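You operate a simulated robot arm through the tools that you are given. There is no shell and no other tool. Be economical: measure what you need, move in short steps, check, and stop when the job is done.

You run a simulated robot arm. Do the job below in one go: nothing can be reset, and whatever is moved stays where it is left.

JOB
Put the locking weight from the wooden table on top of the bearing box there. Take the socket from the wooden table and put it on top of the number one disc. Open the tool stand drawer, take the black collar and leave it in the inside of the tool stand drawer, then shut the drawer. Put the shaft stub that says "4" from the top of the packing table on the steel shelf under the spout. Any order will do. Set down upright: shaft stub.
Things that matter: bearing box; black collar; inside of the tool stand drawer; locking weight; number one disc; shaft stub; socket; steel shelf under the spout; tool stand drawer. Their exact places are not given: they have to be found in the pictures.

Only the result counts: the job must be done as asked and must still hold three seconds after the hand-in. Knocking over, shifting, dropping, spilling or breaking anything else fails it.

ROBOT AND FRAMES
A 6-joint arm with a two-finger parallel gripper on a trunk, on a base that drives. Base frame: it is fixed to the floor where the robot stands at the start and does not move with it; the origin is under the middle of the robot, x ahead of it, y to its left, z up; the surface under the hand at the start is at about z = 0.8. Lengths are in m, angles in degrees, forces in N, time in s.
With the tool pointing down near the work surface it reaches from about 0.32 to 0.7 m from the robot's upright axis, wherever it stands. Its first joint turns from -166.0 to 166.0 degrees. Places, roughly: bearing box [0.25, 0.25, 0.75]; black collar (6x6x4 cm) [-4.8, 1.5, 0.9]; inside of the tool stand drawer [-2.2, -0.6, 0.7]; locking weight [0.5, 0, 0.75]; number one disc [0.5, 0.75, 0.75]; shaft stub [-7, 0, 1]; socket [0.5, 0.25, 0.75]; steel shelf under the spout (30x20 cm) [-5.6, 1.38, 0.54]; tool stand drawer [-2.2, -0.7, 0.7]. Payload 4.1 kg.
The tool frame sits at the grasp point between the pads (the TCP): z along the fingers, y along the line on which they close. The tips reach 0.023 m beyond it. Largest opening 0.094 m; finger width 0.038, thickness 0.01; the body of the gripper, 0.054 by 0.096 m, starts 0.039 m behind the TCP.
Orientation is that of the tool frame in the base frame, as [roll, pitch, yaw] about the fixed x, y, z axes, in that order (R = Rz(yaw) Ry(pitch) Rx(roll)). With the fingers straight down and closing along the base's y, the tool's x points along the base's -x, its y along +y and its z along -z.

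CONTROLS
- The arm moves only by the tool step_arm. Its argument "steps" is a list of rows, each a list of 3 entries, a list of its own where there are three numbers: the turn, a rotation vector about the tool's x, y, z in degrees, then the shift along the tool's x, y, z in m, then the finger opening in m, from 0 to 0.094. In form: [[[rx, ry, rz], [tx, ty, tz], hand], ...]. A call has 1 to 20 rows; each row is the pose to reach, as a shift and turn from the pose commanded when the call began, along the tool's axes at that moment. A row lasts 0.2 s, in which the tool goes at most 0.05 m and 8.6 degrees; a call with a longer step from one row to the next is refused whole, and so is a gripper value outside its range. A pose out of reach is approached as far as the arm can. The call stops where the force on the tool passes 40 N (or 10 N more than at its start, if that is more) or the arm is blocked; 0.2 s more then pass. Each finger travels about 0.045 m/s and halts on what it meets, pressing with about 32 N; the grip force reading is that of the motor and also rises with nothing between the fingers. The clock runs only during rows and for 0.2 s after the last one: add rows that repeat a pose to give the fingers time. The reply holds the time, the measured pose of the TCP, the force on the tool along the base axes, the opening and the grip force, in the units named above and with some noise, with the torque about the TCP (base axes, N m) and any sound that the robot's microphone picked up, and new pictures: "views" is both (left out), scene, wrist or none.
- Cameras (640 x 400 px; columns grow to the right, rows downward): "scene" is now at [0.0105, 0.1852, 1.4706]; the picture's right is [0.27, -0.96, 0.00], its down [-0.79, -0.22, -0.57] and it looks along [0.55, 0.15, -0.82] (base axes); focal length 286 px, centre (320, 200). "wrist" rides on the gripper at [0.086, 0.016, -0.075] in the tool frame; the picture's right is [-0.18, 0.98, 0.00], its down [-0.58, -0.11, -0.81] and it looks along [-0.79, -0.15, 0.59] (tool axes); focal length 243 px, centre (320, 200).
- lift_body(by): slides the trunk up (or, below 0, down) by that many m; the arm and the scene camera ride with it, the base frame stays. It gives what a move gives, with no picture.
- base_move(legs): drives the robot by 1 to 6 legs, each [ahead, turn to the left] in m and degrees, along the robot's own axes; the way and the turn of a leg run together, so that a leg with both is an arc; at most 1.5 m and 180 degrees a leg. The arm and the cameras ride along, it lands a little off, and it stops where it bumps. It gives what a move gives, and a new picture of the scene camera.
- pan_tilt(pan, tilt): turns the head with the scene camera to pan (to the left, within 155 degrees either way) and tilt (down, from -29 to 69), counted from straight ahead of the robot. It gives what a move gives, and a new picture of the scene camera.
- measure_at(camera, pixels): for up to 12 pixels [column, row] of the newest picture of that camera ("zoom" is the newest enlarged one), the place [x, y, z] in the base frame of the surface seen there, good to about 0.002 m. It takes no simulated time.
- inspect(camera, box): a new picture of the part [left, top, right, bottom] of that camera's present view, enlarged. It takes no simulated time.
- finish_job(): hands the job in; it is judged then, once.

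Work in short steps. Measure before you move; look again where a grasp or a placing could have gone wrong, and mend it. You have 110 turns and 260 pictures in all, those below and enlarged ones among them. Open the gripper and draw the arm clear of the work before you hand the job in, unless the task says otherwise; then end with one line.

The tools are called as name(argument=value, ...) on one line, values as JSON. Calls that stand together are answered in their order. step_arm: Moves the arm, as the interface text tells. Its arguments: {"type":"object","properties":{"steps":{"type":"array"},"views":{"type":"string","enum":["both","scene","wrist","none"]}},"required":["steps"]} The other tools are called the same way: lift_body (by) slides the trunk up or down; base_move (legs) drives the base; pan_tilt (pan, tilt) turns the head that bears the scene camera; measure_at (camera, pixels) gives the place of the surface under pixels of a picture; inspect (camera, box) takes an enlarged picture of a part of a camera's view; finish_job () hands the job in.

At the start:

```text
time_s: 0.0
tool_pos: [0.3686, 0.178, 1.0646]
ee_rot: [-180.0, 0.1, -180.0]
force: [0.3, -0.9, -0.1]
moment: [0.02, -0.01, 0.0]
grip_width: 0.094
gripper_force: 0.0
trunk travel left (down, up): [-0.45, 0.14]
robot x, y, heading: [0.0002, -0.0028, -0.0]
head pan, tilt: [15.6, 55.0]
```

scene: 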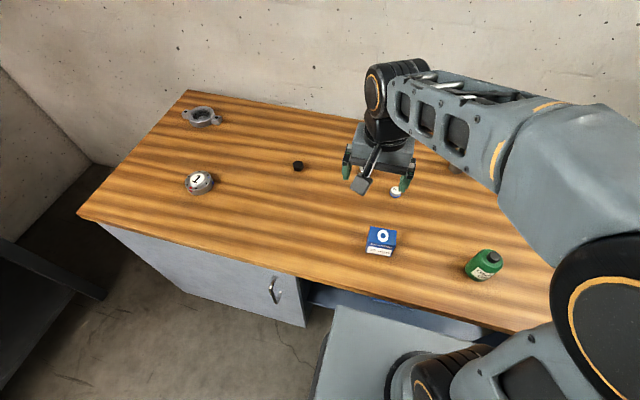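
wrist: 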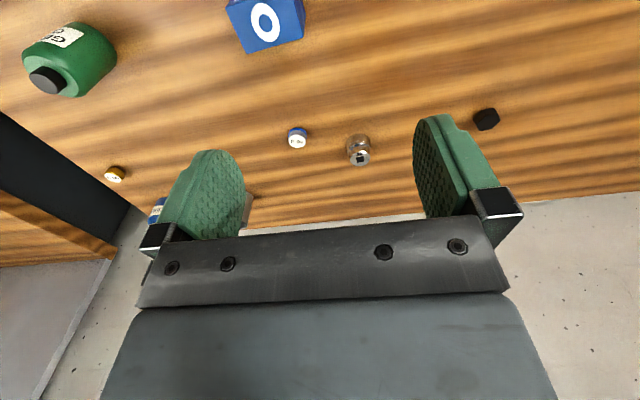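

The scene picture shows a blue box at (382,240), a green bottle (485,265), a disc "1" at (199,183), a black socket-ish thing (298,166), and a small white/blue item at (396,192). I enlarge these to identify them.

inspect(camera="scene", box=[160, 90, 320, 210])

inspect(camera="scene", box=[340, 140, 520, 290])

inspect(camera="wrist", box=[260, 90, 520, 220])

measure_at(camera="scene", pixels=[[199, 180], [298, 163], [396, 190], [382, 234], [203, 117], [298, 171], [260, 200], [456, 150], [483, 262]])

measure_at(camera="wrist", pixels=[[297, 142], [360, 157], [487, 118], [115, 175], [265, 22], [157, 210], [359, 143]])

```text
3.33 times, centred on (240, 150) of scene
```

zoom: 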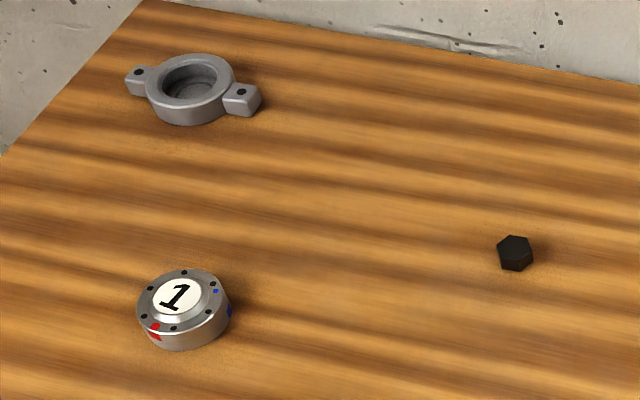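

```text
2.67 times, centred on (430, 215) of scene
```

zoom: 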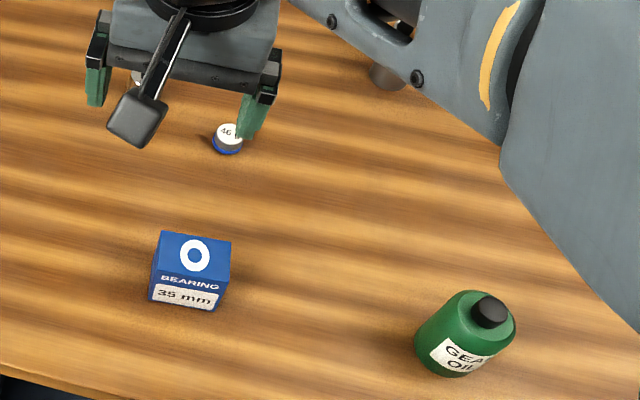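

```text
2.46 times, centred on (390, 155) of wrist
```

zoom: 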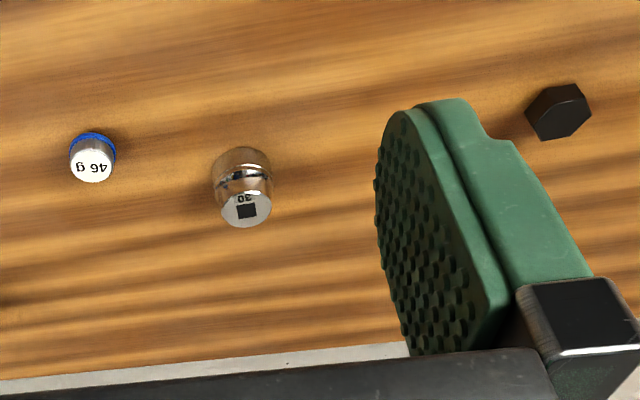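

```text
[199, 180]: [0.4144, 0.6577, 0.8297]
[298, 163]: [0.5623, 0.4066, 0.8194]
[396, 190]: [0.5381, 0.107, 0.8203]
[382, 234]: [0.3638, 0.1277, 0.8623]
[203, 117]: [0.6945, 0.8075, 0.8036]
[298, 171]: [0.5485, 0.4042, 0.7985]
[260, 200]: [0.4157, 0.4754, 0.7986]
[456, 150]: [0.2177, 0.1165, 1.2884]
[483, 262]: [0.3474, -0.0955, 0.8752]
```

```text
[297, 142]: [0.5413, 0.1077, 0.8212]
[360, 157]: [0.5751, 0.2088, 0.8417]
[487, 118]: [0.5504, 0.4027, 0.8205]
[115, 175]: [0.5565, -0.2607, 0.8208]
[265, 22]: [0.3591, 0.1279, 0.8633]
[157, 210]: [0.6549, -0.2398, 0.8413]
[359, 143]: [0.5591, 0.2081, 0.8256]
```

The socket is the chrome piece marked "30" at wrist (360,157). Several items look like possible weights (the blue one "46 g", and a yellow one at wrist (115,175)), so I look closer at them.

inspect(camera="wrist", box=[80, 140, 180, 230])

inspect(camera="wrist", box=[270, 110, 330, 160])

pan_tilt(pan=-15, tilt=45)

```text
4.44 times, centred on (130, 185) of wrist
```

zoom: 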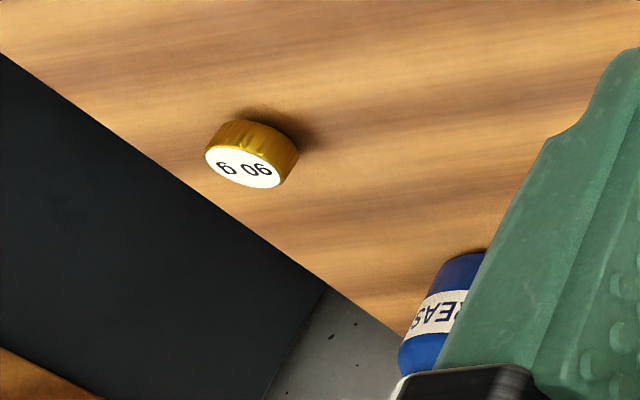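

```text
8.00 times, centred on (300, 135) of wrist
```

zoom: 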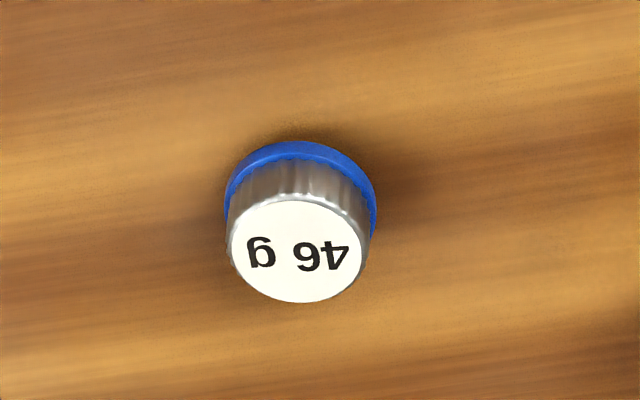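

```text
time_s: 1.0
tool_pos: [0.3683, 0.1775, 1.0634]
ee_rot: [-180.0, 0.0, 180.0]
force: [0.4, -0.1, 0.2]
moment: [-0.02, -0.01, 0.01]
grip_width: 0.0939
gripper_force: 0.0
trunk travel left (down, up): [-0.45, 0.14]
robot x, y, heading: [-0.0023, 0.0008, 0.0]
head pan, tilt: [-15.0, 45.0]
```

scene: 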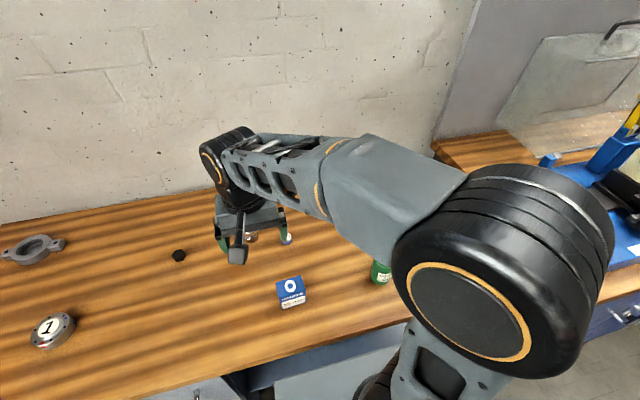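

The rough place [0.5, 0] fits the 46 g weight (0.54, 0.11) and not the brass 90 g one at y -0.26. I measure the weight, the socket, the box top and the disc in more detail.

measure_at(camera="zoom", pixels=[[232, 245], [360, 245], [297, 204], [297, 298], [227, 195], [374, 215], [303, 143]])

inspect(camera="wrist", box=[220, 0, 380, 170])

pan_tilt(pan=45, tilt=45)

```text
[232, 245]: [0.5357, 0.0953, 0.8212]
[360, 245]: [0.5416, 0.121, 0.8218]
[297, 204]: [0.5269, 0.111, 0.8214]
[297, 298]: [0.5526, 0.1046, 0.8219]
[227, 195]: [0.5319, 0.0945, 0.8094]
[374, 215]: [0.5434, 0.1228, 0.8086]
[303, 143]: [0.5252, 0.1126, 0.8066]
```

```text
2.35 times, centred on (300, 85) of wrist
```

zoom: 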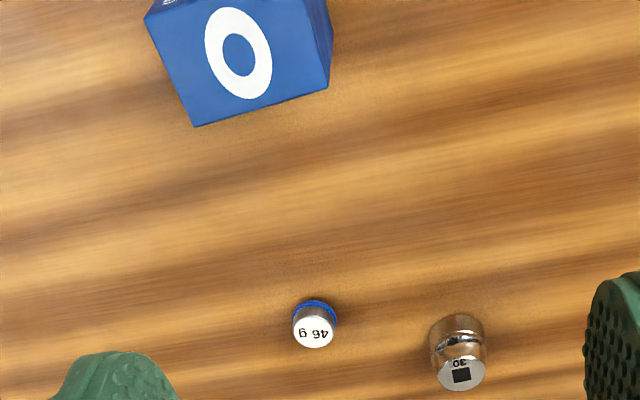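

```text
time_s: 2.3
tool_pos: [0.3694, 0.1786, 1.0639]
ee_rot: [-179.9, 0.0, 179.9]
force: [-0.9, -0.3, 0.2]
moment: [0.03, -0.02, -0.03]
grip_width: 0.0938
gripper_force: 0.1
trunk travel left (down, up): [-0.45, 0.14]
robot x, y, heading: [-0.0026, 0.0063, -0.0]
head pan, tilt: [45.0, 45.0]
```

scene: 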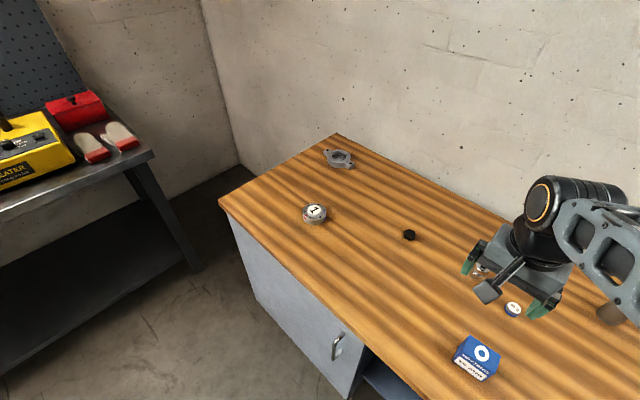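

Weight centre is about (0.540, 0.108), top z 0.822. Now I measure the box top corners, the socket and the disc edges.

measure_at(camera="zoom", pixels=[[150, 20], [193, 122], [326, 86], [305, 8], [239, 58], [439, 372], [484, 372], [462, 360], [462, 388], [432, 340], [486, 340], [460, 316]])

inspect(camera="scene", box=[290, 190, 340, 240])

```text
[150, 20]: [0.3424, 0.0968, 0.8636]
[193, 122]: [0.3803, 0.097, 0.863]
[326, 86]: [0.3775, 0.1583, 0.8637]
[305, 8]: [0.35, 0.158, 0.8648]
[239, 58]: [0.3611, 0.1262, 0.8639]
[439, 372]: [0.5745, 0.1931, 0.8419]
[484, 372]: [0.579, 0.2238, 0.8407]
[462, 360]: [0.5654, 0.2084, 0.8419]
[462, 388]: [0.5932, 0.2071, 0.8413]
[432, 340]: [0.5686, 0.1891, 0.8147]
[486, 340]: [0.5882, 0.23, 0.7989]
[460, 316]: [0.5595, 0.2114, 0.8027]
```

```text
8.00 times, centred on (315, 215) of scene
```

zoom: 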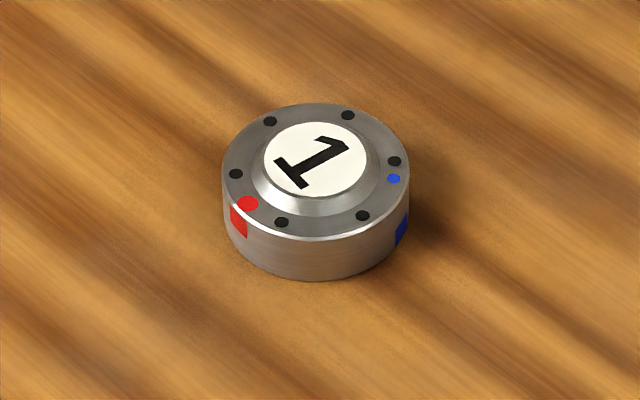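

The socket centre is about (0.577, 0.208), top 0.842. I measure the disc's boss and rim in the zoom.

measure_at(camera="zoom", pixels=[[267, 159], [365, 159], [316, 124], [316, 194], [316, 159], [226, 180], [407, 170], [316, 106], [312, 237]])

pan_tilt(pan=15, tilt=55)

```text
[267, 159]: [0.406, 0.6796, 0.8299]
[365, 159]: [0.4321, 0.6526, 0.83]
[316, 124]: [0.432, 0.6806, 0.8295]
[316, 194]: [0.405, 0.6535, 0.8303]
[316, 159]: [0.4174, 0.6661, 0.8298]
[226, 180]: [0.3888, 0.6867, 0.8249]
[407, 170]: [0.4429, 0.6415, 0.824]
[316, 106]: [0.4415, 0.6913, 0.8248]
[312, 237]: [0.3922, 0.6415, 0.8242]
```

```text
time_s: 3.2
tool_pos: [0.3697, 0.179, 1.065]
ee_rot: [180.0, 0.0, 180.0]
force: [0.1, 0.7, 0.9]
moment: [0.02, 0.0, -0.01]
grip_width: 0.094
gripper_force: 0.0
trunk travel left (down, up): [-0.45, 0.14]
robot x, y, heading: [-0.0006, -0.0033, -0.1]
head pan, tilt: [15.0, 55.0]
```

scene: 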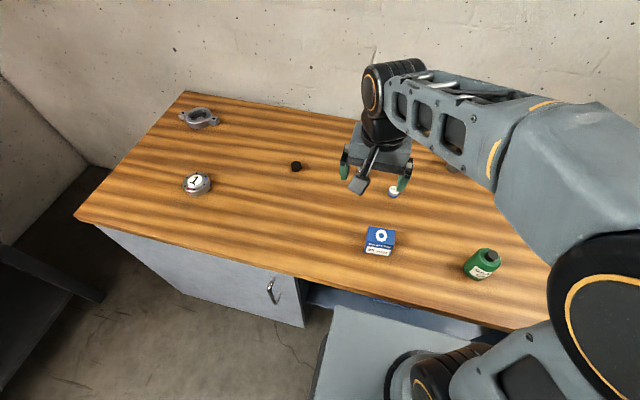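

Now I move above the weight at (0.540, 0.108), to about z 0.90, with the fingers half closed, and look.

step_arm(steps=[[[0, 0, 0], [-0.03, -0.012, 0.025], 0.08], [[0, 0, 0], [-0.06, -0.024, 0.05], 0.07], [[0, 0, 0], [-0.09, -0.037, 0.08], 0.06], [[0, 0, 0], [-0.12, -0.05, 0.11], 0.06], [[0, 0, 0], [-0.147, -0.062, 0.14], 0.06], [[0, 0, 0], [-0.171, -0.0705, 0.165], 0.06], [[0, 0, 0], [-0.171, -0.0705, 0.165], 0.06]], views="both")

```text
time_s: 4.8
tool_pos: [0.5402, 0.1079, 0.8975]
ee_rot: [180.0, -0.1, -179.9]
force: [0.8, -0.2, -0.3]
moment: [-0.01, -0.01, -0.01]
grip_width: 0.0602
gripper_force: 0.0
trunk travel left (down, up): [-0.45, 0.14]
robot x, y, heading: [0.0011, -0.0011, 0.1]
head pan, tilt: [15.0, 55.0]
```

scene: 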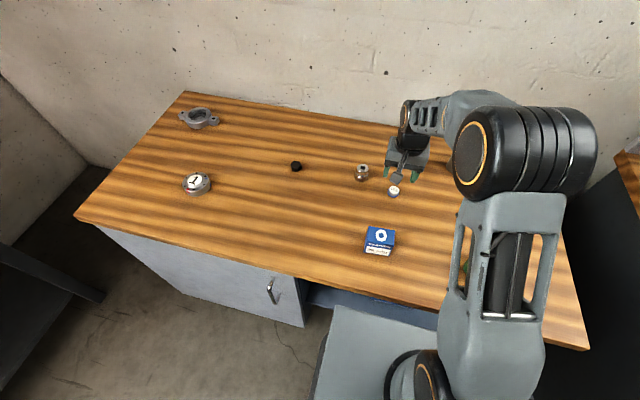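
wrist: 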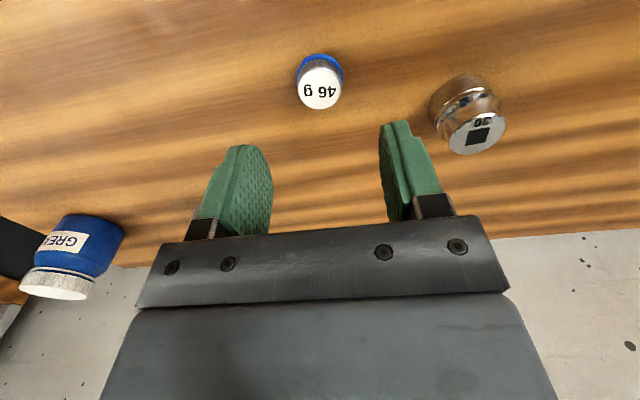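

The weight sits at (320,88) in the wrist view, just where the tool axis should meet it. I re-measure the weight and the socket from close up.

measure_at(camera="wrist", pixels=[[320, 88], [300, 88], [340, 88], [320, 72], [320, 107], [452, 137], [503, 128], [478, 117], [475, 152], [60, 295], [440, 110]])

```text
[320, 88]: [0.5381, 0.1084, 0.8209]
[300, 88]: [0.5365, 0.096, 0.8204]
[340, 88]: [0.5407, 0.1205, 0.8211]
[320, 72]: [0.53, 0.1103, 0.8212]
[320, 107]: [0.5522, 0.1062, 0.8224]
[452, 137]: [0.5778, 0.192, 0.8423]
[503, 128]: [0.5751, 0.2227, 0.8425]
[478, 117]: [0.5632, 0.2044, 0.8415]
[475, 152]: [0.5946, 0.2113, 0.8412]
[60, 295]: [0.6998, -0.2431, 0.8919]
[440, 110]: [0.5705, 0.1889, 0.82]
```

Aligned. I go down to z ≈ 0.826 (tips 4 mm above the table) and close.

step_arm(steps=[[[0, 0, 0], [0, 0, 0.03], 0.06], [[0, 0, 0], [0, 0, 0.06], 0.06], [[0, 0, 0], [0, 0, 0.0725], 0.06], [[0, 0, 0], [0, 0, 0.0725], 0.04], [[0, 0, 0], [0, 0, 0.0725], 0.015], [[0, 0, 0], [0, 0, 0.0725], 0.01], [[0, 0, 0], [0, 0, 0.0725], 0.01]], views="wrist")

```text
time_s: 6.4
tool_pos: [0.539, 0.1073, 0.825]
ee_rot: [180.0, 0.0, 180.0]
force: [-1.1, 0.0, -0.2]
moment: [-0.01, 0.01, -0.03]
grip_width: 0.029
gripper_force: 31.5
trunk travel left (down, up): [-0.45, 0.14]
robot x, y, heading: [-0.0033, -0.0002, -0.0]
head pan, tilt: [15.0, 55.0]
```

wrist: 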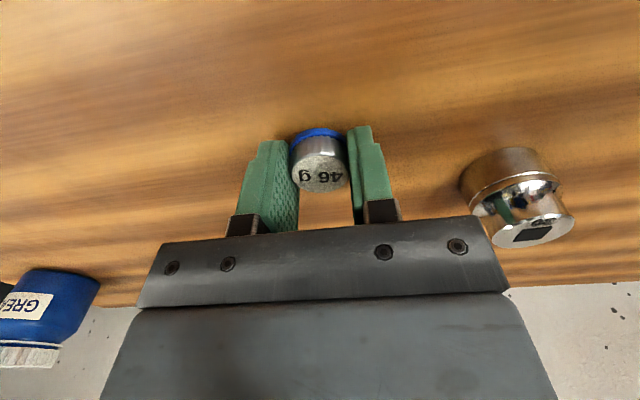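

Held (opening 0.029). I lift 0.10 and carry it over the box centre (0.361, 0.1275), then look before lowering.

step_arm(steps=[[[0, 0, 0], [0, 0, -0.045], 0.01], [[0, 0, 0], [0, 0, -0.09], 0.01], [[0, 0, 0], [0.04, 0.005, -0.11], 0.01], [[0, 0, 0], [0.085, 0.01, -0.11], 0.01], [[0, 0, 0], [0.13, 0.015, -0.11], 0.01], [[0, 0, 0], [0.165, 0.02, -0.11], 0.01], [[0, 0, 0], [0.178, 0.02, -0.11], 0.01], [[0, 0, 0], [0.178, 0.02, -0.09], 0.01], [[0, 0, 0], [0.178, 0.02, -0.09], 0.01]], views="both")

```text
time_s: 8.4
tool_pos: [0.3621, 0.129, 0.917]
ee_rot: [180.0, 0.0, 180.0]
force: [0.3, 0.3, 0.7]
moment: [0.01, 0.03, 0.0]
grip_width: 0.0099
gripper_force: 0.1
trunk travel left (down, up): [-0.45, 0.14]
robot x, y, heading: [0.0002, 0.0013, 0.1]
head pan, tilt: [15.0, 55.0]
```

scene: 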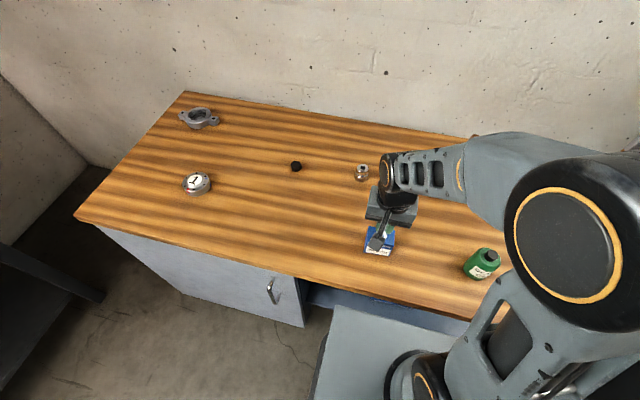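
wrist: 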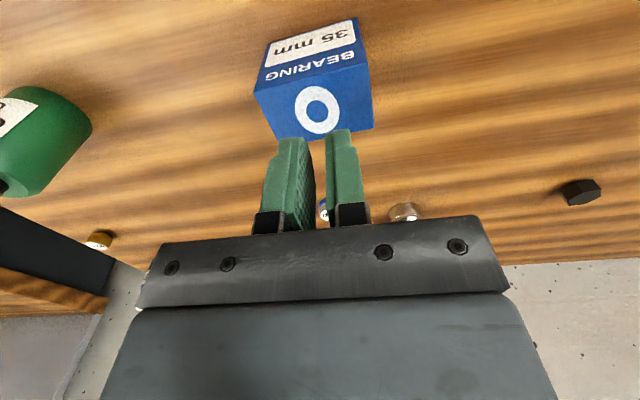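

The fingers closed to 0.010: the weight slipped out. It seems to be still back at wrist (322,208); I check where it is.

inspect(camera="wrist", box=[300, 180, 430, 230])

measure_at(camera="wrist", pixels=[[322, 207], [404, 208]])

step_arm(steps=[[[0, 0, 0], [0, 0, -0.05], 0.05], [[0, 0, 0], [0, 0, -0.09], 0.06], [[0, 0, 0], [-0.045, -0.005, -0.09], 0.06], [[0, 0, 0], [-0.09, -0.01, -0.09], 0.06], [[0, 0, 0], [-0.09, -0.01, -0.09], 0.06]], views="both")

```text
4.92 times, centred on (365, 205) of wrist
```

zoom: 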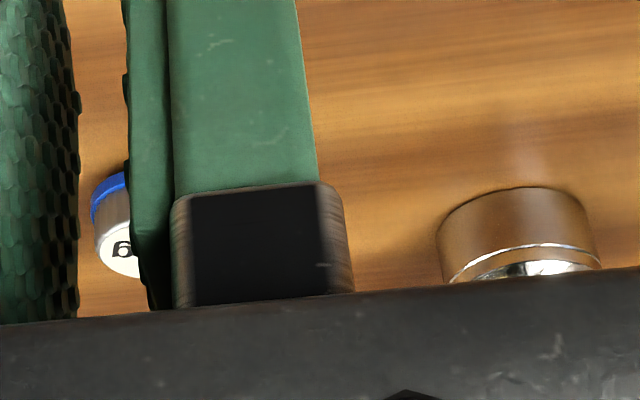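

```text
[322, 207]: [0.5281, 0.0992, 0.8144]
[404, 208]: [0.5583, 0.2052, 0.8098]
```

```text
time_s: 9.6
tool_pos: [0.4517, 0.118, 1.0069]
ee_rot: [-180.0, 0.0, 180.0]
force: [0.0, -0.1, -0.8]
moment: [0.04, -0.01, 0.04]
grip_width: 0.0602
gripper_force: 0.1
trunk travel left (down, up): [-0.45, 0.14]
robot x, y, heading: [-0.0042, -0.0009, -0.0]
head pan, tilt: [15.0, 55.0]
```

scene: 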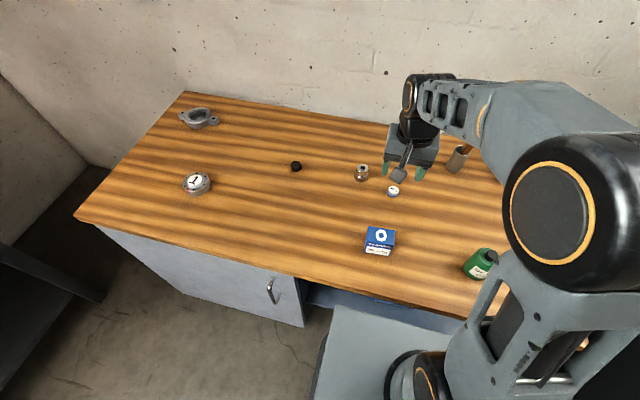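
wrist: 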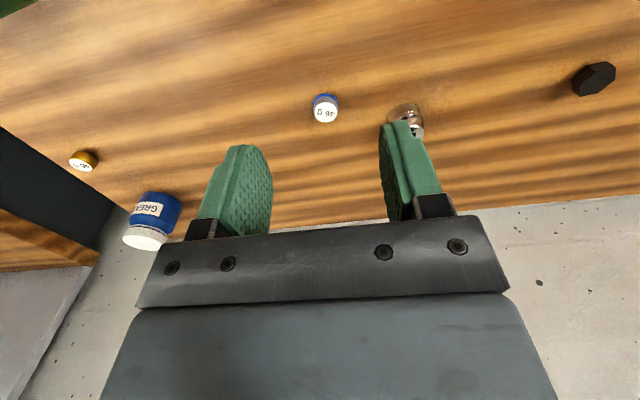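

The weight still stands where it was, so something holds it or it slipped at once. I enlarge it for any sign of how it is locked.

inspect(camera="wrist", box=[305, 85, 345, 130])

inspect(camera="scene", box=[370, 165, 420, 205])

measure_at(camera="wrist", pixels=[[314, 114], [338, 114], [326, 104], [326, 122]])

```text
8.89 times, centred on (325, 108) of wrist
```

zoom: 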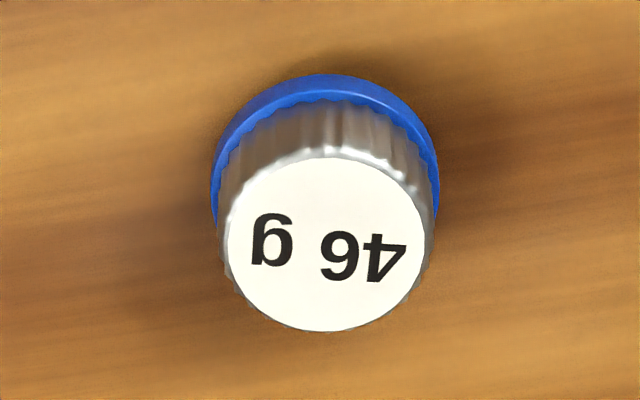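

```text
10.00 times, centred on (395, 185) of scene
```

zoom: 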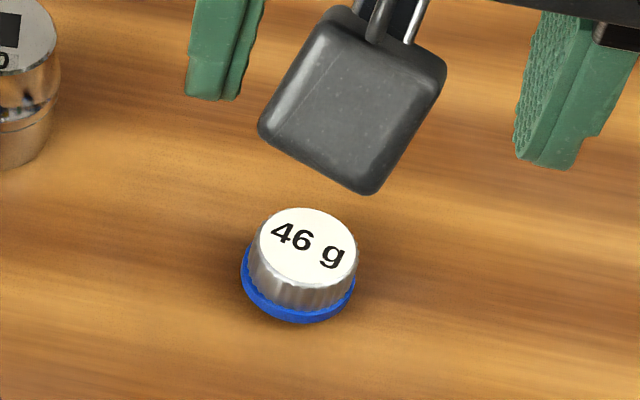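

```text
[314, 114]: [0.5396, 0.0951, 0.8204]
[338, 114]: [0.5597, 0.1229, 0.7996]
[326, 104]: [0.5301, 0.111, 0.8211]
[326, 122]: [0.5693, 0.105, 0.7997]
```

It is a knurled body on a blue ring, so it may need a twist. I grip it again and lift only 3 mm to read the force.

step_arm(steps=[[[0, 0, 0], [-0.045, -0.005, 0.02], 0.06], [[0, 0, 0], [-0.0875, -0.01, 0.04], 0.06], [[0, 0, 0], [-0.0875, -0.01, 0.085], 0.06], [[0, 0, 0], [-0.0875, -0.01, 0.13], 0.06], [[0, 0, 0], [-0.0875, -0.01, 0.165], 0.06], [[0, 0, 0], [-0.0875, -0.01, 0.1825], 0.06], [[0, 0, 0], [-0.0875, -0.01, 0.1825], 0.03], [[0, 0, 0], [-0.0875, -0.01, 0.1825], 0.01], [[0, 0, 0], [-0.0875, -0.01, 0.1825], 0.01], [[0, 0, 0], [-0.0875, -0.01, 0.1795], 0.01]], views="none")

```text
time_s: 11.8
tool_pos: [0.5401, 0.1071, 0.8257]
ee_rot: [180.0, 0.0, -179.9]
force: [0.6, -0.5, -0.4]
moment: [0.02, -0.03, 0.01]
grip_width: 0.0288
gripper_force: 31.9
trunk travel left (down, up): [-0.45, 0.14]
robot x, y, heading: [0.0023, -0.0013, 0.1]
head pan, tilt: [15.0, 55.0]
```

No pull yet; I lift slowly 2 cm more and watch.

step_arm(steps=[[[0, 0, 0], [0, 0, -0.003], 0.01], [[0, 0, 0], [0, 0, -0.006], 0.01], [[0, 0, 0], [0, 0, -0.009], 0.01], [[0, 0, 0], [0, 0, -0.012], 0.01]], views="wrist")

```text
time_s: 12.8
tool_pos: [0.54, 0.1102, 0.8385]
ee_rot: [-180.0, 0.0, -180.0]
force: [-1.0, 0.7, -1.3]
moment: [0.0, -0.02, -0.02]
grip_width: 0.0286
gripper_force: 31.6
trunk travel left (down, up): [-0.45, 0.14]
robot x, y, heading: [0.0003, 0.0013, -0.1]
head pan, tilt: [15.0, 55.0]
```

wrist: 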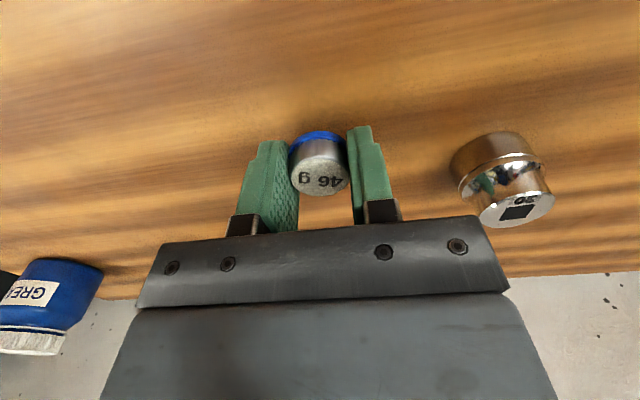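

The weight keeps its place between the fingers, so it does come up when lifted gently. I lift on in small rows.

step_arm(steps=[[[0, 0, 0], [0, 0, -0.005], 0.01], [[0, 0, 0], [0, 0, -0.011], 0.01], [[0, 0, 0], [0, 0, -0.018], 0.01], [[0, 0, 0], [0, 0, -0.025], 0.01], [[0, 0, 0], [0, 0, -0.03], 0.01], [[0, 0, 0], [0, 0, -0.034], 0.01]], views="wrist")

```text
time_s: 14.2
tool_pos: [0.5403, 0.1084, 0.8723]
ee_rot: [180.0, 0.0, 180.0]
force: [0.0, 0.8, -1.2]
moment: [-0.02, 0.0, 0.02]
grip_width: 0.0283
gripper_force: 32.5
trunk travel left (down, up): [-0.45, 0.14]
robot x, y, heading: [0.0028, 0.0009, 0.1]
head pan, tilt: [15.0, 55.0]
```

wrist: 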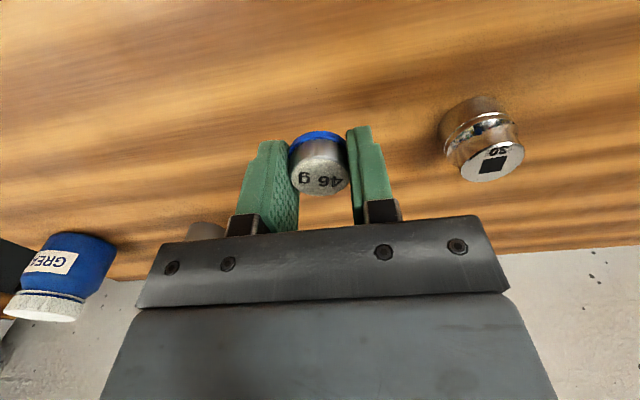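

Still held, though the opening creeps down a little (0.0290→0.0283). I rise to z ≈ 0.91 and start across in gentle steps.

step_arm(steps=[[[0, 0, 0], [0, 0, -0.006], 0.01], [[0, 0, 0], [0, 0, -0.014], 0.01], [[0, 0, 0], [0.004, 0, -0.022], 0.01], [[0, 0, 0], [0.01, 0.001, -0.03], 0.01], [[0, 0, 0], [0.018, 0.002, -0.036], 0.01], [[0, 0, 0], [0.028, 0.003, -0.04], 0.01], [[0, 0, 0], [0.04, 0.005, -0.04], 0.01], [[0, 0, 0], [0.05, 0.006, -0.04], 0.01]], views="wrist")

```text
time_s: 16.0
tool_pos: [0.4894, 0.1136, 0.9128]
ee_rot: [-179.9, 0.0, -180.0]
force: [0.5, 0.2, -0.6]
moment: [-0.02, -0.01, 0.02]
grip_width: 0.0286
gripper_force: 32.0
trunk travel left (down, up): [-0.45, 0.14]
robot x, y, heading: [0.0012, 0.0038, -0.1]
head pan, tilt: [15.0, 55.0]
```

wrist: 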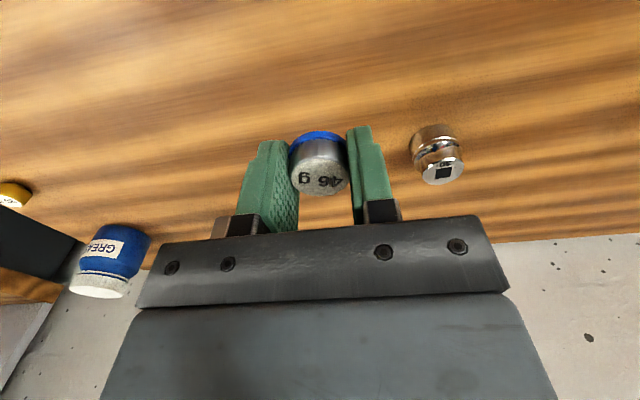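

Steady. I carry it on to above the box centre (0.361, 0.1275).

step_arm(steps=[[[0, 0, 0], [0.008, 0.001, 0], 0.01], [[0, 0, 0], [0.02, 0.002, 0], 0.01], [[0, 0, 0], [0.034, 0.003, 0], 0.01], [[0, 0, 0], [0.048, 0.005, 0], 0.01], [[0, 0, 0], [0.062, 0.007, 0], 0.01], [[0, 0, 0], [0.076, 0.009, 0], 0.01], [[0, 0, 0], [0.09, 0.011, 0], 0.01], [[0, 0, 0], [0.104, 0.013, 0], 0.01], [[0, 0, 0], [0.116, 0.0135, 0], 0.01], [[0, 0, 0], [0.124, 0.0135, 0], 0.01], [[0, 0, 0], [0.128, 0.0135, 0], 0.01]], views="wrist")

```text
time_s: 18.4
tool_pos: [0.3611, 0.1279, 0.9129]
ee_rot: [180.0, 0.0, -180.0]
force: [-0.2, -1.3, -0.3]
moment: [-0.01, 0.0, 0.01]
grip_width: 0.0288
gripper_force: 32.0
trunk travel left (down, up): [-0.45, 0.14]
robot x, y, heading: [-0.001, 0.0001, 0.0]
head pan, tilt: [15.0, 55.0]
```

wrist: 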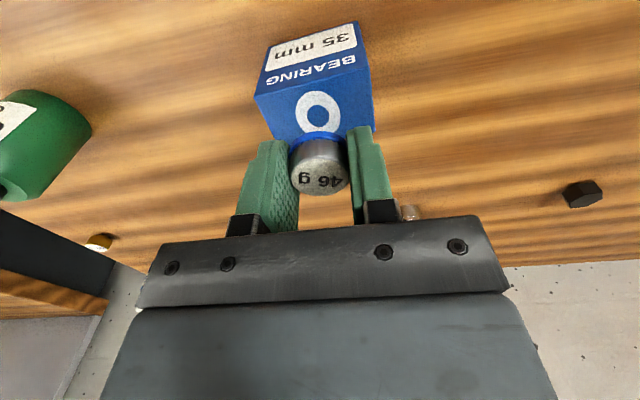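

The weight is over the box. I lower it gently by about 2 cm and look at the force.

step_arm(steps=[[[0, 0, 0], [0, 0, 0.006], 0.01], [[0, 0, 0], [0, 0, 0.012], 0.01], [[0, 0, 0], [0, 0, 0.017], 0.01], [[0, 0, 0], [0, 0, 0.02], 0.01], [[0, 0, 0], [0, 0, 0.021], 0.01]], views="wrist")

```text
time_s: 19.6
tool_pos: [0.3608, 0.127, 0.8923]
ee_rot: [180.0, 0.1, 180.0]
force: [0.3, -0.6, -1.6]
moment: [-0.03, -0.03, 0.01]
grip_width: 0.0286
gripper_force: 31.6
trunk travel left (down, up): [-0.45, 0.14]
robot x, y, heading: [-0.0039, -0.0022, -0.1]
head pan, tilt: [15.0, 55.0]
```

wrist: 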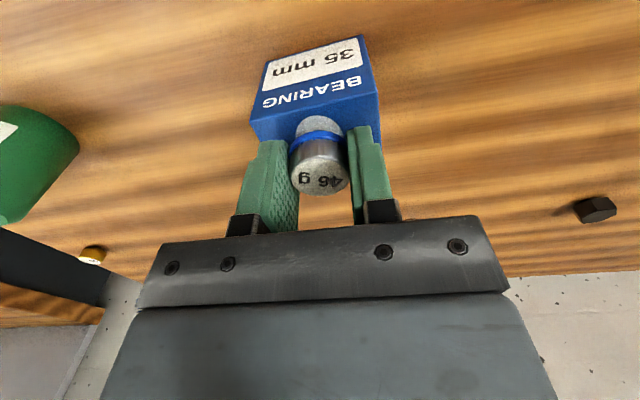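

Not yet in contact (still −1 N of weight). I go down millimetre by millimetre.

step_arm(steps=[[[0, 0, 0], [0, 0, 0.001], 0.01], [[0, 0, 0], [0, 0, 0.002], 0.01], [[0, 0, 0], [0, 0, 0.002], 0.01]], views="none")

```text
time_s: 20.4
tool_pos: [0.3609, 0.127, 0.8896]
ee_rot: [180.0, 0.0, 180.0]
force: [-0.6, -0.3, -1.3]
moment: [-0.01, -0.02, -0.04]
grip_width: 0.0286
gripper_force: 32.5
trunk travel left (down, up): [-0.45, 0.14]
robot x, y, heading: [-0.0011, -0.0013, -0.2]
head pan, tilt: [15.0, 55.0]
```

step_arm(steps=[[[0, 0, 0], [0, 0, 0.001], 0.01], [[0, 0, 0], [0, 0, 0.001], 0.01]], views="wrist")

```text
time_s: 21.0
tool_pos: [0.3617, 0.1278, 0.8885]
ee_rot: [-180.0, 0.1, 179.9]
force: [0.3, 0.5, -0.3]
moment: [0.02, 0.04, -0.02]
grip_width: 0.0286
gripper_force: 31.9
trunk travel left (down, up): [-0.45, 0.14]
robot x, y, heading: [0.003, -0.0013, 0.1]
head pan, tilt: [15.0, 55.0]
```

wrist: 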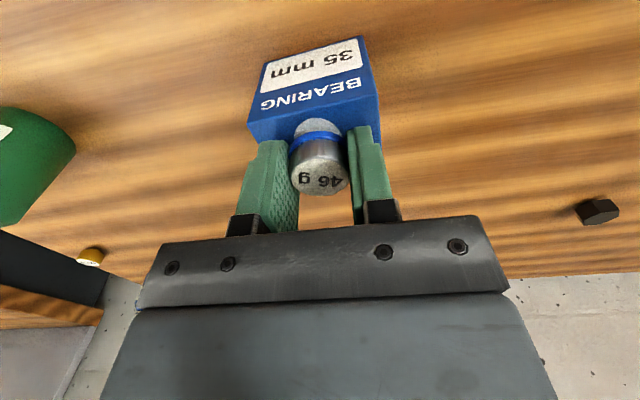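

The load reading has nearly vanished, so it rests or almost rests. I open the fingers and rise straight up.

step_arm(steps=[[[0, 0, 0], [0, 0, 0], 0.04], [[0, 0, 0], [0, 0, 0], 0.055], [[0, 0, 0], [0, 0, 0], 0.055], [[0, 0, 0], [0, 0, -0.02], 0.055], [[0, 0, 0], [0, 0, -0.06], 0.055], [[0, 0, 0], [0, 0, -0.1], 0.055]], views="both")

```text
time_s: 22.4
tool_pos: [0.3618, 0.1268, 0.9901]
ee_rot: [-180.0, 0.0, 180.0]
force: [0.9, 0.2, -0.5]
moment: [-0.01, 0.01, -0.01]
grip_width: 0.055
gripper_force: 0.1
trunk travel left (down, up): [-0.45, 0.14]
robot x, y, heading: [0.0005, -0.0003, -0.0]
head pan, tilt: [15.0, 55.0]
```

scene: 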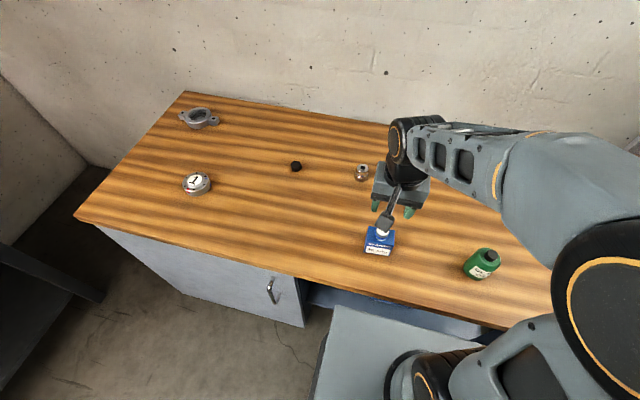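
wrist: 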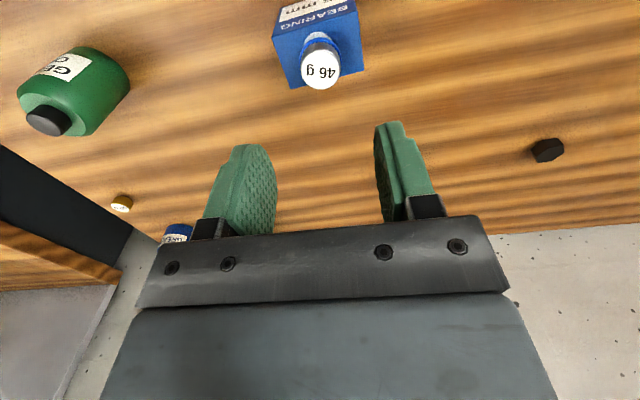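

The weight stands on the box. Next the socket at (0.577, 0.208): I go above it at z ≈ 0.89 and check alignment.

step_arm(steps=[[[0, 0, 0], [-0.04, 0.015, 0], 0.06], [[0, 0, 0], [-0.08, 0.03, 0], 0.06], [[0, 0, 0], [-0.12, 0.045, 0.01], 0.06], [[0, 0, 0], [-0.16, 0.06, 0.03], 0.06], [[0, 0, 0], [-0.195, 0.072, 0.06], 0.06], [[0, 0, 0], [-0.216, 0.0805, 0.09], 0.06], [[0, 0, 0], [-0.216, 0.0805, 0.1], 0.06], [[0, 0, 0], [-0.216, 0.0805, 0.1], 0.06]], views="wrist")

```text
time_s: 24.2
tool_pos: [0.5778, 0.2086, 0.8892]
ee_rot: [179.9, 0.0, -180.0]
force: [0.4, -1.1, 0.7]
moment: [0.0, 0.01, -0.02]
grip_width: 0.06
gripper_force: 0.0
trunk travel left (down, up): [-0.45, 0.14]
robot x, y, heading: [-0.0029, -0.0007, 0.2]
head pan, tilt: [15.0, 55.0]
```

wrist: 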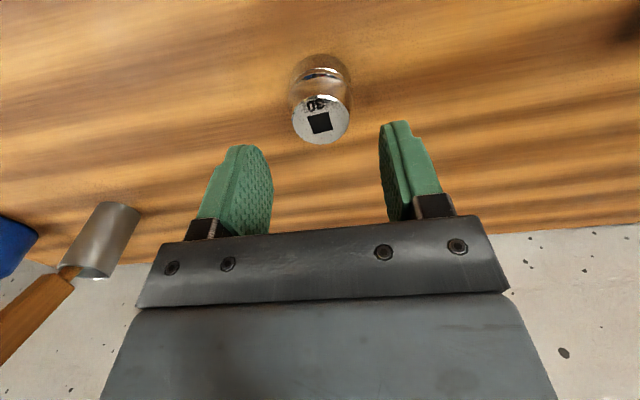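

Aligned on the socket at (320,120). I lower to z ≈ 0.833, close, and raise it gently 3 cm.

step_arm(steps=[[[0, 0, 0], [0, 0, 0.03], 0.06], [[0, 0, 0], [0, 0, 0.05], 0.06], [[0, 0, 0], [0, 0, 0.056], 0.06], [[0, 0, 0], [0, 0, 0.056], 0.04], [[0, 0, 0], [0, 0, 0.056], 0.02], [[0, 0, 0], [0, 0, 0.056], 0.01], [[0, 0, 0], [0, 0, 0.056], 0.01], [[0, 0, 0], [0, 0, 0.056], 0.01], [[0, 0, 0], [0, 0, 0.053], 0.01], [[0, 0, 0], [0, 0, 0.048], 0.01], [[0, 0, 0], [0, 0, 0.042], 0.01], [[0, 0, 0], [0, 0, 0.034], 0.01], [[0, 0, 0], [0, 0, 0.026], 0.01]], views="wrist")

```text
time_s: 27.0
tool_pos: [0.5758, 0.2082, 0.8613]
ee_rot: [179.9, 0.0, -180.0]
force: [0.2, -0.1, -2.3]
moment: [-0.01, -0.01, 0.01]
grip_width: 0.0415
gripper_force: 32.1
trunk travel left (down, up): [-0.45, 0.14]
robot x, y, heading: [0.0011, 0.0013, 0.1]
head pan, tilt: [15.0, 55.0]
```

wrist: 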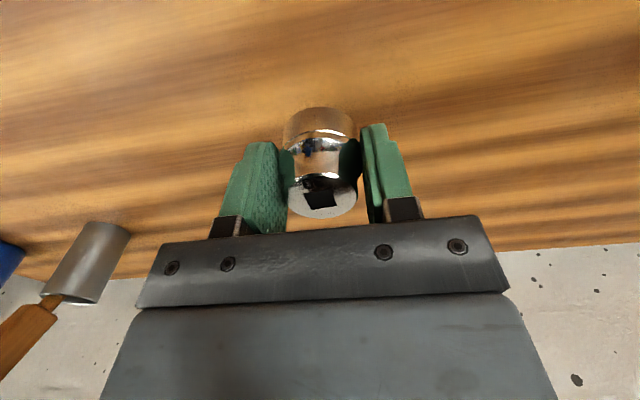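

Held (0.0415, 2.3 N). I raise it smoothly to about z 1.08 and draw the arm in before driving.

step_arm(steps=[[[0, 0, 0], [0, 0, -0.005], 0.01], [[0, 0, 0], [0, 0, -0.013], 0.01], [[0, 0, 0], [0, 0, -0.025], 0.01], [[0, 0, 0], [0, 0, -0.04], 0.01], [[0, 0, 0], [0, 0, -0.057], 0.01], [[0, 0, 0], [0, 0, -0.075], 0.01], [[0, 0, 0], [0, 0, -0.093], 0.01], [[0, 0, 0], [0, 0, -0.111], 0.01], [[0, 0, 0], [0.005, 0, -0.129], 0.01], [[0, 0, 0], [0.015, 0, -0.147], 0.01], [[0, 0, 0], [0.03, 0, -0.164], 0.01], [[0, 0, 0], [0.047, 0, -0.18], 0.01], [[0, 0, 0], [0.065, 0, -0.195], 0.01], [[0, 0, 0], [0.085, 0, -0.207], 0.01], [[0, 0, 0], [0.105, 0, -0.214], 0.01], [[0, 0, 0], [0.125, 0, -0.218], 0.01], [[0, 0, 0], [0.143, 0, -0.22], 0.01], [[0, 0, 0], [0.157, 0, -0.22], 0.01], [[0, 0, 0], [0.165, 0, -0.22], 0.01]], views="wrist")

pan_tilt(pan=75, tilt=45)

```text
time_s: 31.0
tool_pos: [0.4129, 0.2082, 1.0828]
ee_rot: [-179.9, 0.0, 179.9]
force: [0.3, -0.1, -2.4]
moment: [-0.02, -0.02, -0.01]
grip_width: 0.0414
gripper_force: 31.8
trunk travel left (down, up): [-0.45, 0.14]
robot x, y, heading: [0.0021, 0.0009, -0.0]
head pan, tilt: [15.0, 55.0]
```

wrist: 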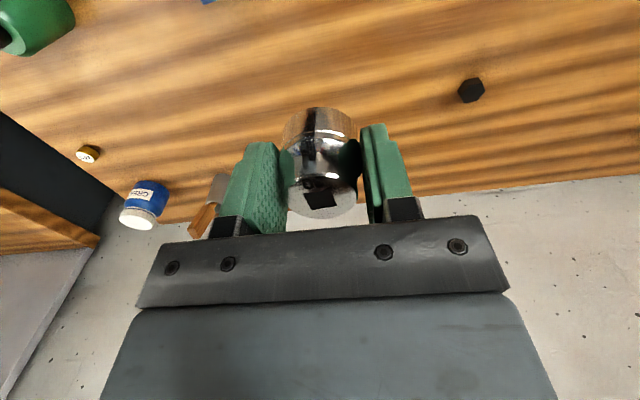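

```text
time_s: 32.3
tool_pos: [0.4119, 0.2073, 1.0824]
ee_rot: [-180.0, 0.0, -180.0]
force: [-0.2, -1.0, -2.8]
moment: [0.0, 0.02, -0.03]
grip_width: 0.0415
gripper_force: 32.2
trunk travel left (down, up): [-0.45, 0.14]
robot x, y, heading: [0.0008, 0.0011, -0.1]
head pan, tilt: [75.0, 45.0]
```

scene: 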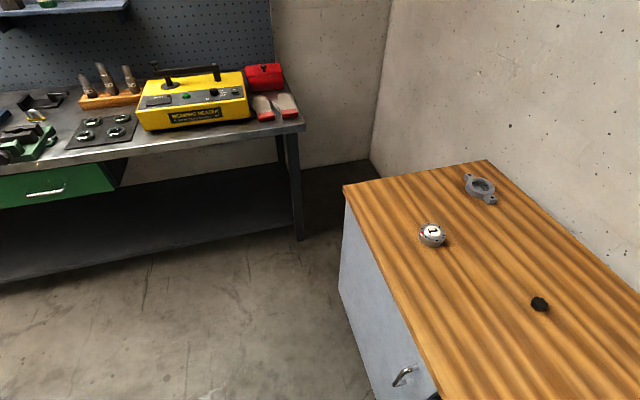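

I measure the table front edge and the left bench's edge to plan the drive.

measure_at(camera="scene", pixels=[[346, 190], [400, 295], [430, 355], [432, 232], [302, 128], [100, 160], [250, 290], [340, 300]])

pan_tilt(pan=0, tilt=69)

```text
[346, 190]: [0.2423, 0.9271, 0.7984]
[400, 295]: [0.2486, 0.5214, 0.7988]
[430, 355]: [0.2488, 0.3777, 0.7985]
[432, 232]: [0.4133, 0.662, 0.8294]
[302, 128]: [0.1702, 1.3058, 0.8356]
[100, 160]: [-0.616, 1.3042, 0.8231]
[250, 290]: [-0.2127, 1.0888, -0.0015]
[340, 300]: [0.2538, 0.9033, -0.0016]
```

```text
time_s: 33.8
tool_pos: [0.413, 0.2083, 1.0814]
ee_rot: [-179.8, 0.0, 180.0]
force: [-0.4, -0.4, -2.5]
moment: [0.0, -0.03, -0.02]
grip_width: 0.0414
gripper_force: 31.5
trunk travel left (down, up): [-0.45, 0.14]
robot x, y, heading: [0.0008, 0.0009, 0.0]
head pan, tilt: [0.0, 68.8]
```

scene: 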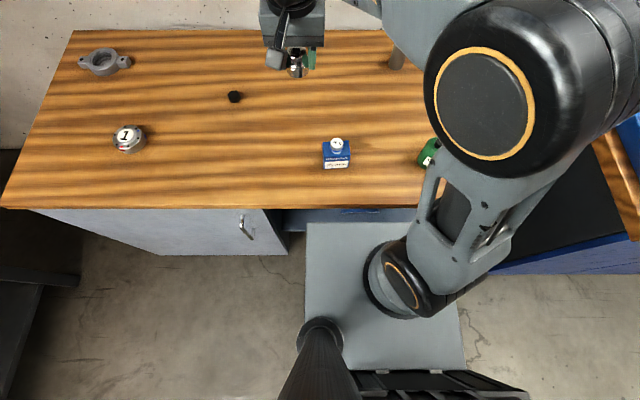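

measure_at(camera="scene", pixels=[[308, 226], [308, 320], [463, 330], [430, 385], [500, 385]])

```text
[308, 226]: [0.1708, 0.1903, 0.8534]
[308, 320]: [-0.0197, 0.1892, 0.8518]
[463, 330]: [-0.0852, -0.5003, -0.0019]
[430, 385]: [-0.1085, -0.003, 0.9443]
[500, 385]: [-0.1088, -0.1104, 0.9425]
```

The base's corner radius is about 0.26 and the table edge is at x 0.248. I back off 0.15, turn left 90°, and go ahead 0.45, so the disc comes within reach at the robot's right.

base_move(legs=[[-0.15, 0], [0, 90], [0.45, 0]])

pan_tilt(pan=-75, tilt=50)

```text
time_s: 41.3
tool_pos: [-0.3636, 0.8634, 1.0818]
ee_rot: [-179.9, 0.0, -89.7]
force: [0.3, -0.6, -1.8]
moment: [0.01, -0.01, 0.0]
grip_width: 0.0412
gripper_force: 32.2
trunk travel left (down, up): [-0.45, 0.14]
robot x, y, heading: [-0.1532, 0.452, 90.3]
head pan, tilt: [0.0, 68.8]
```

scene: 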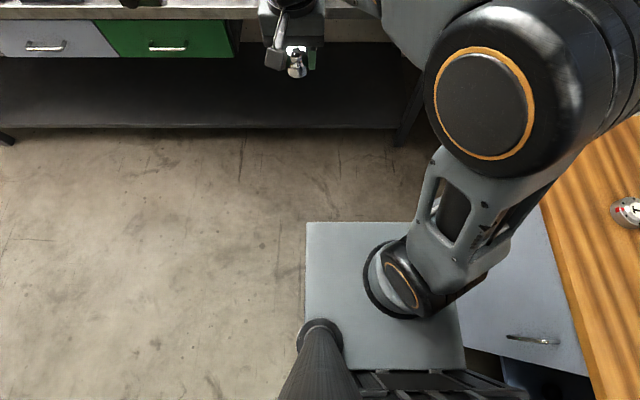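

```text
time_s: 42.8
tool_pos: [-0.364, 0.8626, 1.0819]
ee_rot: [-180.0, 0.0, -89.7]
force: [-0.5, 1.1, -2.0]
moment: [0.02, 0.02, 0.02]
grip_width: 0.0415
gripper_force: 32.6
trunk travel left (down, up): [-0.45, 0.14]
robot x, y, heading: [-0.1542, 0.4521, 90.6]
head pan, tilt: [-75.0, 50.0]
```

scene: 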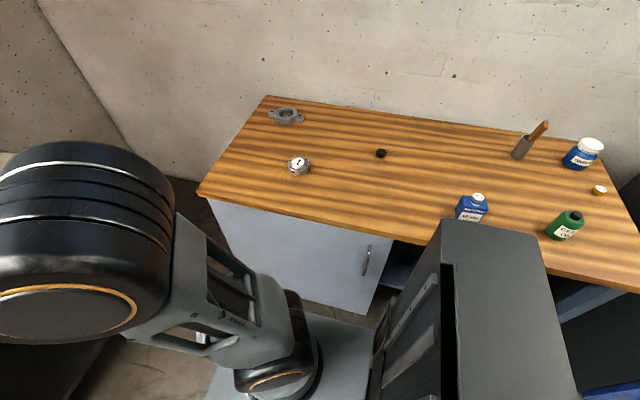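

The socket is still held; the disc is at (299,166) to the right. I swing the arm across in two calls at z 1.08, turning the wrist with it; first half now.

step_arm(steps=[[[0, 0, 1], [0.002, -0.01, 0], 0.01], [[0, 0, 4], [0.007, -0.028, 0], 0.01], [[0, 0, 7], [0.014, -0.056, 0], 0.01], [[0, 0, 11], [0.022, -0.087, 0], 0.01], [[0, 0, 15], [0.03, -0.118, 0], 0.01], [[0, 0, 19], [0.038, -0.15, 0], 0.01], [[0, 0, 23], [0.046, -0.182, 0], 0.01], [[0, 0, 27], [0.054, -0.214, 0], 0.01], [[0, 0, 31], [0.062, -0.246, 0], 0.01], [[0, 0, 35], [0.07, -0.278, 0], 0.01], [[0, 0, 38], [0.078, -0.31, 0], 0.01], [[0, 0, 41], [0.086, -0.342, 0], 0.01], [[0, 0, 43], [0.092, -0.368, 0], 0.01], [[0, 0, 45], [0.098, -0.385, 0], 0.01], [[0, 0, 45], [0.098, -0.39, 0], 0.01]], views="wrist")

```text
time_s: 46.0
tool_pos: [0.0266, 0.7664, 1.0821]
ee_rot: [179.9, 0.0, -134.6]
force: [-0.3, -0.6, -2.4]
moment: [0.01, 0.0, 0.0]
grip_width: 0.0412
gripper_force: 31.6
trunk travel left (down, up): [-0.45, 0.14]
robot x, y, heading: [-0.1549, 0.4533, 90.3]
head pan, tilt: [-75.0, 50.0]
```

wrist: 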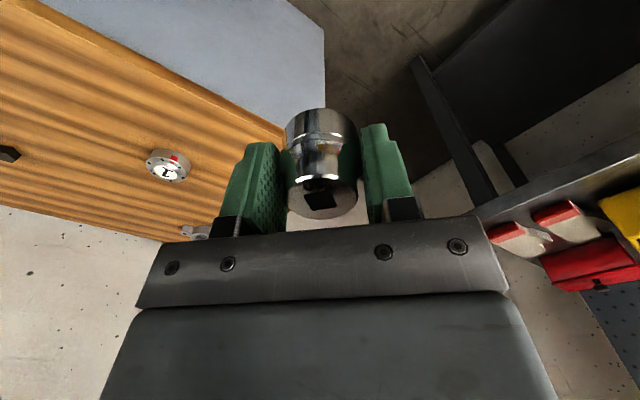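

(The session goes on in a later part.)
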